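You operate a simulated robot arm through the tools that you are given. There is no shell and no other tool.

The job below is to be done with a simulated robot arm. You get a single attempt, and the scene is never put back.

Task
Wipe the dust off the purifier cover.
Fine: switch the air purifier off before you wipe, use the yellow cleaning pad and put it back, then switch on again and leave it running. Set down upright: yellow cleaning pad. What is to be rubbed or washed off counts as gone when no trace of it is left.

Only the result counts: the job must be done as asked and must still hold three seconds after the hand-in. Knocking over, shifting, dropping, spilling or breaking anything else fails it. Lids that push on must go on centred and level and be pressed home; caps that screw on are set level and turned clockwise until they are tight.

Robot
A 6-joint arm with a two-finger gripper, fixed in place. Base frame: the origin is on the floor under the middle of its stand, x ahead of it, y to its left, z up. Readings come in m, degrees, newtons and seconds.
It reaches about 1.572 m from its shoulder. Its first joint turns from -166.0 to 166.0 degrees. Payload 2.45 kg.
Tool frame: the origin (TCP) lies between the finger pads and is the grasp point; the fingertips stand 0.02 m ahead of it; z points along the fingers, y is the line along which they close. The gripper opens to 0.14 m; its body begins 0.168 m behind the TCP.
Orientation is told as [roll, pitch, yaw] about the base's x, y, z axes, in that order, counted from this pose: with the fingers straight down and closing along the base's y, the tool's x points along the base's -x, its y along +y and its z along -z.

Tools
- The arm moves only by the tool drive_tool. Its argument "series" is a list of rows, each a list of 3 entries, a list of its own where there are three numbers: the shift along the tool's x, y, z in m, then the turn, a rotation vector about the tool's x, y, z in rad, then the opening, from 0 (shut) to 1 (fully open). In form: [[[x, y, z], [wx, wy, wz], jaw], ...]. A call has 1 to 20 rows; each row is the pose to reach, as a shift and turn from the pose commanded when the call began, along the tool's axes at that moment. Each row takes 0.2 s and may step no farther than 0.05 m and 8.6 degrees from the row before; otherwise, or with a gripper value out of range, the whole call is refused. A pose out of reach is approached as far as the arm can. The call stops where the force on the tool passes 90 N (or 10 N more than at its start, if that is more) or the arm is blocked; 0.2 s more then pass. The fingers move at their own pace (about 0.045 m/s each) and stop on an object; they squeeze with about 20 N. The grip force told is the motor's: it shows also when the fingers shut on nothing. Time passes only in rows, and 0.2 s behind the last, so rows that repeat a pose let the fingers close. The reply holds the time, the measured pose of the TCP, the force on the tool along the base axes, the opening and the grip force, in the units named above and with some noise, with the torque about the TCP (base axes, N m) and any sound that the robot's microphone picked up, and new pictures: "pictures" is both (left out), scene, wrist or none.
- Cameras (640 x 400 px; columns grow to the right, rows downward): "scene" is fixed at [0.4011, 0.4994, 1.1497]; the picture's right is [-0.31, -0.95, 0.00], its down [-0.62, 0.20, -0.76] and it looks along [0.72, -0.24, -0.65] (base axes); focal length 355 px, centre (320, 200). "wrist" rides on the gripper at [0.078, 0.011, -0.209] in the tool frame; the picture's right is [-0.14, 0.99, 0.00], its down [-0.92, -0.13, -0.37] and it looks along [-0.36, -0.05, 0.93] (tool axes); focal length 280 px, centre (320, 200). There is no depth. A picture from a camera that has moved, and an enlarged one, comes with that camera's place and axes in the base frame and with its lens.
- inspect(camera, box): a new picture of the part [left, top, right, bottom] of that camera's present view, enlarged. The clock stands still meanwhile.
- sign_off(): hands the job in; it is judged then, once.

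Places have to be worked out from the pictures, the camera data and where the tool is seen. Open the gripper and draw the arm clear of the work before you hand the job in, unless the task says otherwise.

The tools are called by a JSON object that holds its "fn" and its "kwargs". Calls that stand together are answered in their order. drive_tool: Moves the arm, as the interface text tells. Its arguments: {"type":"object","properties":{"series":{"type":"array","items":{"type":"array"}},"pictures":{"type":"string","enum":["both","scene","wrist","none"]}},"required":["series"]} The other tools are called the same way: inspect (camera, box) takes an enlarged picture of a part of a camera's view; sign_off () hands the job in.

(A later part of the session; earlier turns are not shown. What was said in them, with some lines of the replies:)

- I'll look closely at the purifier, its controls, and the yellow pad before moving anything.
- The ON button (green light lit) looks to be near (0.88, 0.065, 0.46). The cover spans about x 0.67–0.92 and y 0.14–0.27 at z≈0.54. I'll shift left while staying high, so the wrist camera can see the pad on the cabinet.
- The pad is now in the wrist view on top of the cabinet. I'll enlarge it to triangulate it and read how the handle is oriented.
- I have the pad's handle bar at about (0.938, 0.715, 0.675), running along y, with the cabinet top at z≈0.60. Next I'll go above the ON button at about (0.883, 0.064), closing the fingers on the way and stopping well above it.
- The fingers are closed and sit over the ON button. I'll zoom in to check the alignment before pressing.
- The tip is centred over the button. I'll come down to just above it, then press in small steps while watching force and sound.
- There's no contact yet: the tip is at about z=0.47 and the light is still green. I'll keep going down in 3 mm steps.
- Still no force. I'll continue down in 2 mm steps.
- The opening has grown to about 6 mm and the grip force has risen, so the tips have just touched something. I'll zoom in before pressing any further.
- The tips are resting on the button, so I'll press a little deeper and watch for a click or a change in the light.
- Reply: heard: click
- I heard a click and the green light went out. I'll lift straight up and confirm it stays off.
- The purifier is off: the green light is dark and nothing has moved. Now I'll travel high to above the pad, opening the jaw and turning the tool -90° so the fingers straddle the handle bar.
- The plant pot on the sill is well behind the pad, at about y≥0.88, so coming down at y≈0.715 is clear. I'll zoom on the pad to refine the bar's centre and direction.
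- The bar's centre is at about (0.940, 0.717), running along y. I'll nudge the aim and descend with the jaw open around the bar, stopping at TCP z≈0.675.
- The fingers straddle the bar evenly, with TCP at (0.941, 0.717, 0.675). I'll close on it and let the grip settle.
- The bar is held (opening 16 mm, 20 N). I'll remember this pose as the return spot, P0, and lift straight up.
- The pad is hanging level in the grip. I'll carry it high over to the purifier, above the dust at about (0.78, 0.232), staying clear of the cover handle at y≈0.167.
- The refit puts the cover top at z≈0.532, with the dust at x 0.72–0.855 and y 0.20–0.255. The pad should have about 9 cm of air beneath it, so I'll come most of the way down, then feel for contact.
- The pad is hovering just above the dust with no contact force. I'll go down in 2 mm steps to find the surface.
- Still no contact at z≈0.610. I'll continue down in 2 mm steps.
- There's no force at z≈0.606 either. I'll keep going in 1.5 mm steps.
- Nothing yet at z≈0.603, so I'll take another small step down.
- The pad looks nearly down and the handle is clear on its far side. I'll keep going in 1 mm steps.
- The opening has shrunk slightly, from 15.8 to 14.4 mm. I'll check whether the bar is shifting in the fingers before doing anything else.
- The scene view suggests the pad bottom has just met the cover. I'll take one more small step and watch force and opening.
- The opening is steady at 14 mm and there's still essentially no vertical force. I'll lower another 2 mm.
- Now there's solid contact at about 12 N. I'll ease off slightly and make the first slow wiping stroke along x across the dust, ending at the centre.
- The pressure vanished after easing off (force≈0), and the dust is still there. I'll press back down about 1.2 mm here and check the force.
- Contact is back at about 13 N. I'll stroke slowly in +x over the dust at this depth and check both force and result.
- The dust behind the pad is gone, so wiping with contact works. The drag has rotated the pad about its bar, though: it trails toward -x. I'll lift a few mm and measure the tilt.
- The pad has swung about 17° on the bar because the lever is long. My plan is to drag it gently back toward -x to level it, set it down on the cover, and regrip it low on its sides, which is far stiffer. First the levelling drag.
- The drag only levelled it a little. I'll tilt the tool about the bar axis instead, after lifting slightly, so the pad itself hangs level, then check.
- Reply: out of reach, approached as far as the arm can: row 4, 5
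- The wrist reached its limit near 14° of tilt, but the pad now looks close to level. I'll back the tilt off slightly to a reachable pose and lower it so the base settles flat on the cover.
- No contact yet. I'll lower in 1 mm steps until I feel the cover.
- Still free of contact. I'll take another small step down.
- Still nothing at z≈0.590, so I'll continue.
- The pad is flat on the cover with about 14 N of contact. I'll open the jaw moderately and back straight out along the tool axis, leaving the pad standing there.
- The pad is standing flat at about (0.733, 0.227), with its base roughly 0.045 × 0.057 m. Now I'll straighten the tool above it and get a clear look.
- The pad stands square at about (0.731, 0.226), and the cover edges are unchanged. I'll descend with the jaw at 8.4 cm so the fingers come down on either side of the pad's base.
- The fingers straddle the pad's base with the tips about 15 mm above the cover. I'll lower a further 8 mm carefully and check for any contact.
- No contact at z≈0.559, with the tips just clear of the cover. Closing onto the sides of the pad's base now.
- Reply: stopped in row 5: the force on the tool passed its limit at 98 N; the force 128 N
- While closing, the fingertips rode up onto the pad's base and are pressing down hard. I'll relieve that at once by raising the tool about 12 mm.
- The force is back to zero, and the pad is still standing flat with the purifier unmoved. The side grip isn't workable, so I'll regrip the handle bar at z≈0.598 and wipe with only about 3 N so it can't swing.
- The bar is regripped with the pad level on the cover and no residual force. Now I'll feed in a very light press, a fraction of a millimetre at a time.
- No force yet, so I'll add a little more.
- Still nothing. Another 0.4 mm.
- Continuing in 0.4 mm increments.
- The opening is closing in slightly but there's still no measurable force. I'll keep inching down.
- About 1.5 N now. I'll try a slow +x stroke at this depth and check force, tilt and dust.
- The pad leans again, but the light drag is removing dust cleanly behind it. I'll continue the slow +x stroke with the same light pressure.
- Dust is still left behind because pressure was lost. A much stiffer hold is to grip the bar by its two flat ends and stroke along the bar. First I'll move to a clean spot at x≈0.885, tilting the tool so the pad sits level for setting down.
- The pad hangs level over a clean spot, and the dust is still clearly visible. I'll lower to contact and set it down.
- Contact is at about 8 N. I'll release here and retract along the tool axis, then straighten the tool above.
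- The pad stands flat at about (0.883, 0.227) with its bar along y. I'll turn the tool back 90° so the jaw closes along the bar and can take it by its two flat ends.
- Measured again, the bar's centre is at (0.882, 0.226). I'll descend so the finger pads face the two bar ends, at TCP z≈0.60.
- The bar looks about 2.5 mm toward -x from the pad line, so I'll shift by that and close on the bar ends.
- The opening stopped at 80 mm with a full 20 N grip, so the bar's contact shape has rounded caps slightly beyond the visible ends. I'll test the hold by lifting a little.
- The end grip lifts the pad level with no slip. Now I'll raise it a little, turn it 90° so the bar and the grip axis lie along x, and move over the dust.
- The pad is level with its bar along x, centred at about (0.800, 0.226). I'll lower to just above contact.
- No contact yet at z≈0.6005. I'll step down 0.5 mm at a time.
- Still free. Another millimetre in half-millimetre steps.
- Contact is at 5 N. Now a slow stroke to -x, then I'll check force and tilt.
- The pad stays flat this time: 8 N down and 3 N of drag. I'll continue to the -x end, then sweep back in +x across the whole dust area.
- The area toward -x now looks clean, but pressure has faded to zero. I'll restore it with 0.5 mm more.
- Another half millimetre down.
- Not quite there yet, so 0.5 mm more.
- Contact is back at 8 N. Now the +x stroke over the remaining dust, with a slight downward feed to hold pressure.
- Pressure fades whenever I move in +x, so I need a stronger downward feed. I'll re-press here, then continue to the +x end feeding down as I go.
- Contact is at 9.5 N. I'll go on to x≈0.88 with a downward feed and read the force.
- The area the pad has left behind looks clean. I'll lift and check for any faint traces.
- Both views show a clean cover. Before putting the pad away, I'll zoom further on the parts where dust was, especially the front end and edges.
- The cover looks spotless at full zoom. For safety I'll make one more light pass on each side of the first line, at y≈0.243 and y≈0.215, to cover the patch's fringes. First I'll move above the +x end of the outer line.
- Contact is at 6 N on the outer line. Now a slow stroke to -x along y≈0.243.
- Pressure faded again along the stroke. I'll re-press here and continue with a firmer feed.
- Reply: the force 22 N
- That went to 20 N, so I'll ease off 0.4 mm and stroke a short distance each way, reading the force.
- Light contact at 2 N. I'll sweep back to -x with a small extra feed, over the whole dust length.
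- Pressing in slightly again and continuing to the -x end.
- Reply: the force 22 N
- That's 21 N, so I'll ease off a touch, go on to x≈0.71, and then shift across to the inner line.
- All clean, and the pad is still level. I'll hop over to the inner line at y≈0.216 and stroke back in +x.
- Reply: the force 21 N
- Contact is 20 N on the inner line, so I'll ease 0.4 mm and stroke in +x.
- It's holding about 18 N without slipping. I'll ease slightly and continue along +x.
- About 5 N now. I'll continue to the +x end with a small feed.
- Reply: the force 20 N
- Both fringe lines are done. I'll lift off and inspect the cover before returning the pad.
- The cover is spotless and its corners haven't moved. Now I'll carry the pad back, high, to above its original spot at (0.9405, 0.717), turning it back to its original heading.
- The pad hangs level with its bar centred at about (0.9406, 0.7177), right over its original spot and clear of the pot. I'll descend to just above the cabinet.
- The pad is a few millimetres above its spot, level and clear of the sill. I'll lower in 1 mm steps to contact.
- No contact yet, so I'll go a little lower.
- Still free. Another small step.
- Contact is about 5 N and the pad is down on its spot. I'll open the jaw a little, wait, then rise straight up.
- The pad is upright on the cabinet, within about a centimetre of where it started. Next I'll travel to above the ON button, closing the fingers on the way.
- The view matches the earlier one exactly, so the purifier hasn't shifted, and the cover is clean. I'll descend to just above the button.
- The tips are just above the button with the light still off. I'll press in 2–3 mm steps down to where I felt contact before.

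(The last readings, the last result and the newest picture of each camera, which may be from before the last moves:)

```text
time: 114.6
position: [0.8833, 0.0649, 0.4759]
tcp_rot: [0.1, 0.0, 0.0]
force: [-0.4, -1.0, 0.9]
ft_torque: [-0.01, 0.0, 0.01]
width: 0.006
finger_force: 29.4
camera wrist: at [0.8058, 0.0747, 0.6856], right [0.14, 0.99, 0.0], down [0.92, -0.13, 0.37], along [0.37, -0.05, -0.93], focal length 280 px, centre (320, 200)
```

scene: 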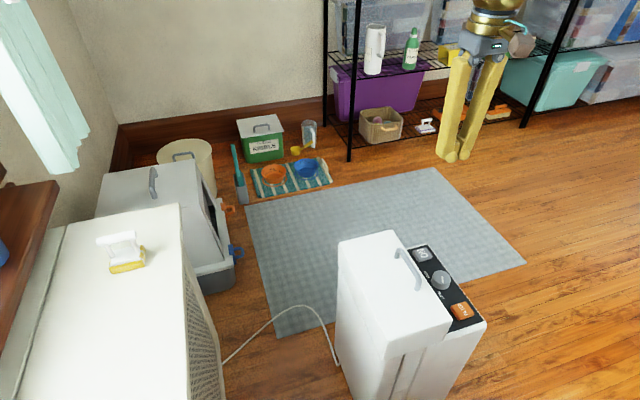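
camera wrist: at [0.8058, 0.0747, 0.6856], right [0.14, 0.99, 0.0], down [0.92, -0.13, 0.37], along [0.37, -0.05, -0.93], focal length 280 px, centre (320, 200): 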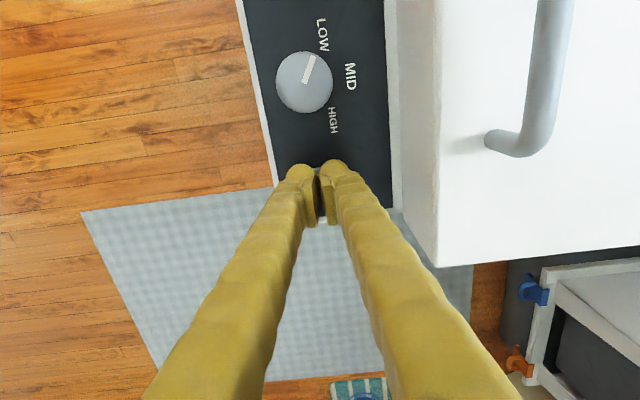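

The tips are touching the button, with the same signs as before. I'll press a little deeper for the click.

{"fn": "drive_tool", "kwargs": {"series": [[[0, 0, 0.002], [0, 0, 0], 0], [[0, 0, 0.003], [0, 0, 0], 0], [[0, 0, 0.003], [0, 0, 0], 0]], "pictures": "wrist"}}

```text
time: 115.4
position: [0.8827, 0.0655, 0.4723]
tcp_rot: [0.0, -0.1, 0.0]
force: [-0.6, -0.6, 1.5]
ft_torque: [0.03, 0.04, -0.02]
width: 0.006
finger_force: 29.5
heard: click
camera wrist: at [0.8057, 0.0749, 0.6824], right [0.14, 0.99, 0.0], down [0.92, -0.13, 0.37], along [0.37, -0.05, -0.93], focal length 280 px, centre (320, 200)
```

wrist: 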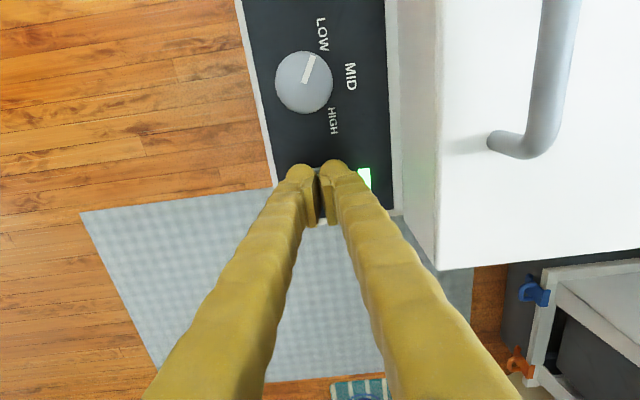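

It clicked and the green light is on. I'll rise straight up and clear, keeping the fingers shut until well above the panel.

{"fn": "drive_tool", "kwargs": {"series": [[[0, 0, -0.01], [0, 0, 0], 0], [[0, 0, -0.04], [0, 0, 0], 0], [[0, 0, -0.08], [0, 0, 0], 0], [[0, 0, -0.125], [0, 0, 0], 0], [[0, 0, -0.17], [0, 0, 0], 0], [[0, 0, -0.215], [0, 0, 0], 0], [[0, 0, -0.26], [0, 0, 0], 0], [[0, 0, -0.305], [0, 0, 0], 0], [[0, 0, -0.345], [0, 0, 0], 0.5], [[0, 0, -0.345], [0, 0, 0], 1], [[0, 0, -0.345], [0, 0, 0], 1], [[0, 0, -0.345], [0, 0, 0], 1], [[0, 0, -0.345], [0, 0, 0], 1], [[0, 0, -0.345], [0, 0, 0], 1], [[0, 0, -0.345], [0, 0, 0], 1], [[0, 0, -0.345], [0, 0, 0], 1]]}}

{"fn": "inspect", "kwargs": {"camera": "wrist", "box": [240, 0, 520, 190]}}

{"fn": "inspect", "kwargs": {"camera": "scene", "box": [60, 210, 200, 310]}}

{"fn": "inspect", "kwargs": {"camera": "scene", "box": [320, 220, 500, 400]}}

```text
time: 118.8
position: [0.8842, 0.0653, 0.8166]
tcp_rot: [0.0, 0.0, 0.0]
force: [0.7, -0.4, -0.3]
ft_torque: [-0.05, 0.04, -0.06]
width: 0.14
finger_force: 0.0
camera wrist: at [0.8072, 0.0745, 1.0271], right [0.14, 0.99, 0.0], down [0.92, -0.13, 0.37], along [0.37, -0.05, -0.93], focal length 280 px, centre (320, 200)
```

scene: 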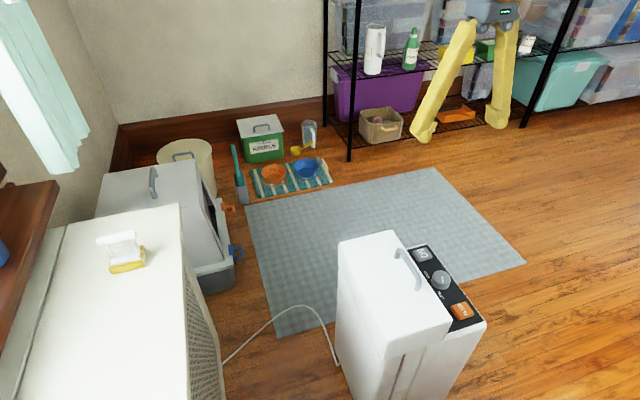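
wrist: 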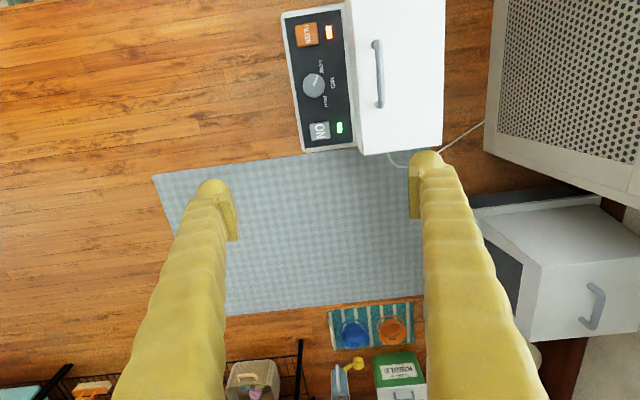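

```text
2.11 times, centred on (380, 95) of wrist
camera zoom: at [0.8072, 0.0745, 1.0271], right [0.14, 0.99, 0.0], down [0.92, -0.13, 0.37], along [0.37, -0.05, -0.93], focal length 590 px, centre (194, 421)
```

zoom: 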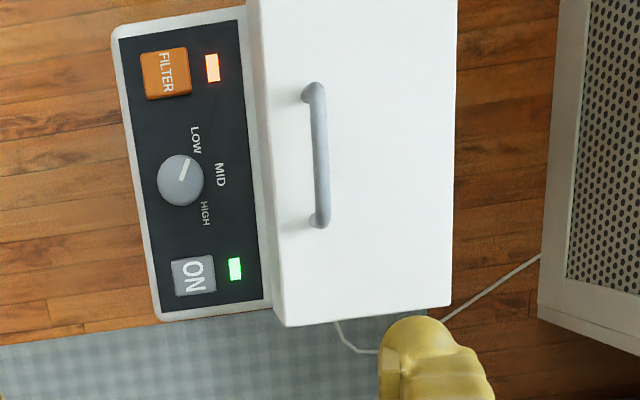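

```text
4.00 times, centred on (130, 260) of scene
camera zoom: at [0.4011, 0.4994, 1.1497], right [-0.31, -0.95, 0.0], down [-0.62, 0.2, -0.76], along [0.72, -0.24, -0.65], focal length 1422 px, centre (1080, -40)
```

zoom: 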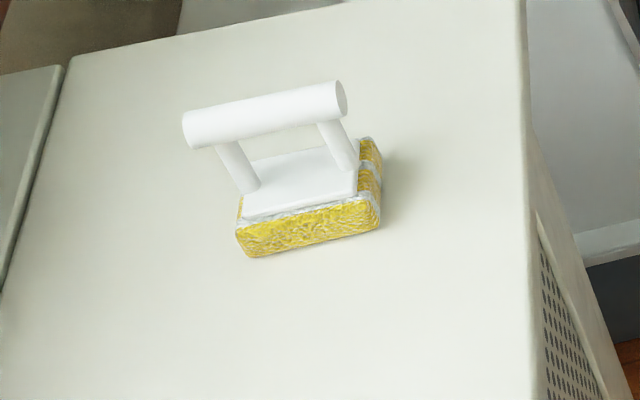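

```text
2.22 times, centred on (410, 310) of scene
camera zoom: at [0.4011, 0.4994, 1.1497], right [-0.31, -0.95, 0.0], down [-0.62, 0.2, -0.76], along [0.72, -0.24, -0.65], focal length 790 px, centre (120, -44)
```

zoom: 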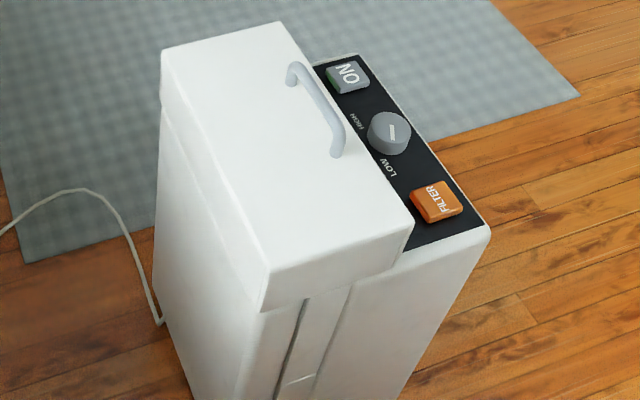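

Everything checks out:
- **Purifier:** the green light is on, the dial still sits at its original setting, and it stands in exactly the same pixels as at the start.
- **Cover:** spotless in both views.
- **Pad:** upright on the cabinet, about 9 mm from where it started.
- **Arm:** gripper open and clear of the work.

I'm handing the job in.

{"fn": "sign_off", "kwargs": {}}

```text
The job is handed in.
```

The purifier cover is wiped clean and the job is handed in; I haven't seen a verdict on it.

- **Power:** I switched the purifier off before wiping and back on at the end. Each press clicked, and the green light is on now. The speed dial was never touched.
- **Cover:** no dust shows at full zoom in either camera. I added a light pass on each side of the dust patch in case anything faint was left.
- **Pad:** the yellow pad is upright on the cabinet, about 9 mm from where it started.
- **Purifier position:** it sits in the same place in the pictures as at the start, and nothing else was knocked or moved.

While I was trying another way to hold the pad on the cover, the fingertips rode up onto its base. They pressed down with about 124 N before the arm stopped. I lifted off at once, and neither the pad nor the purifier shows any mark or shift from it.
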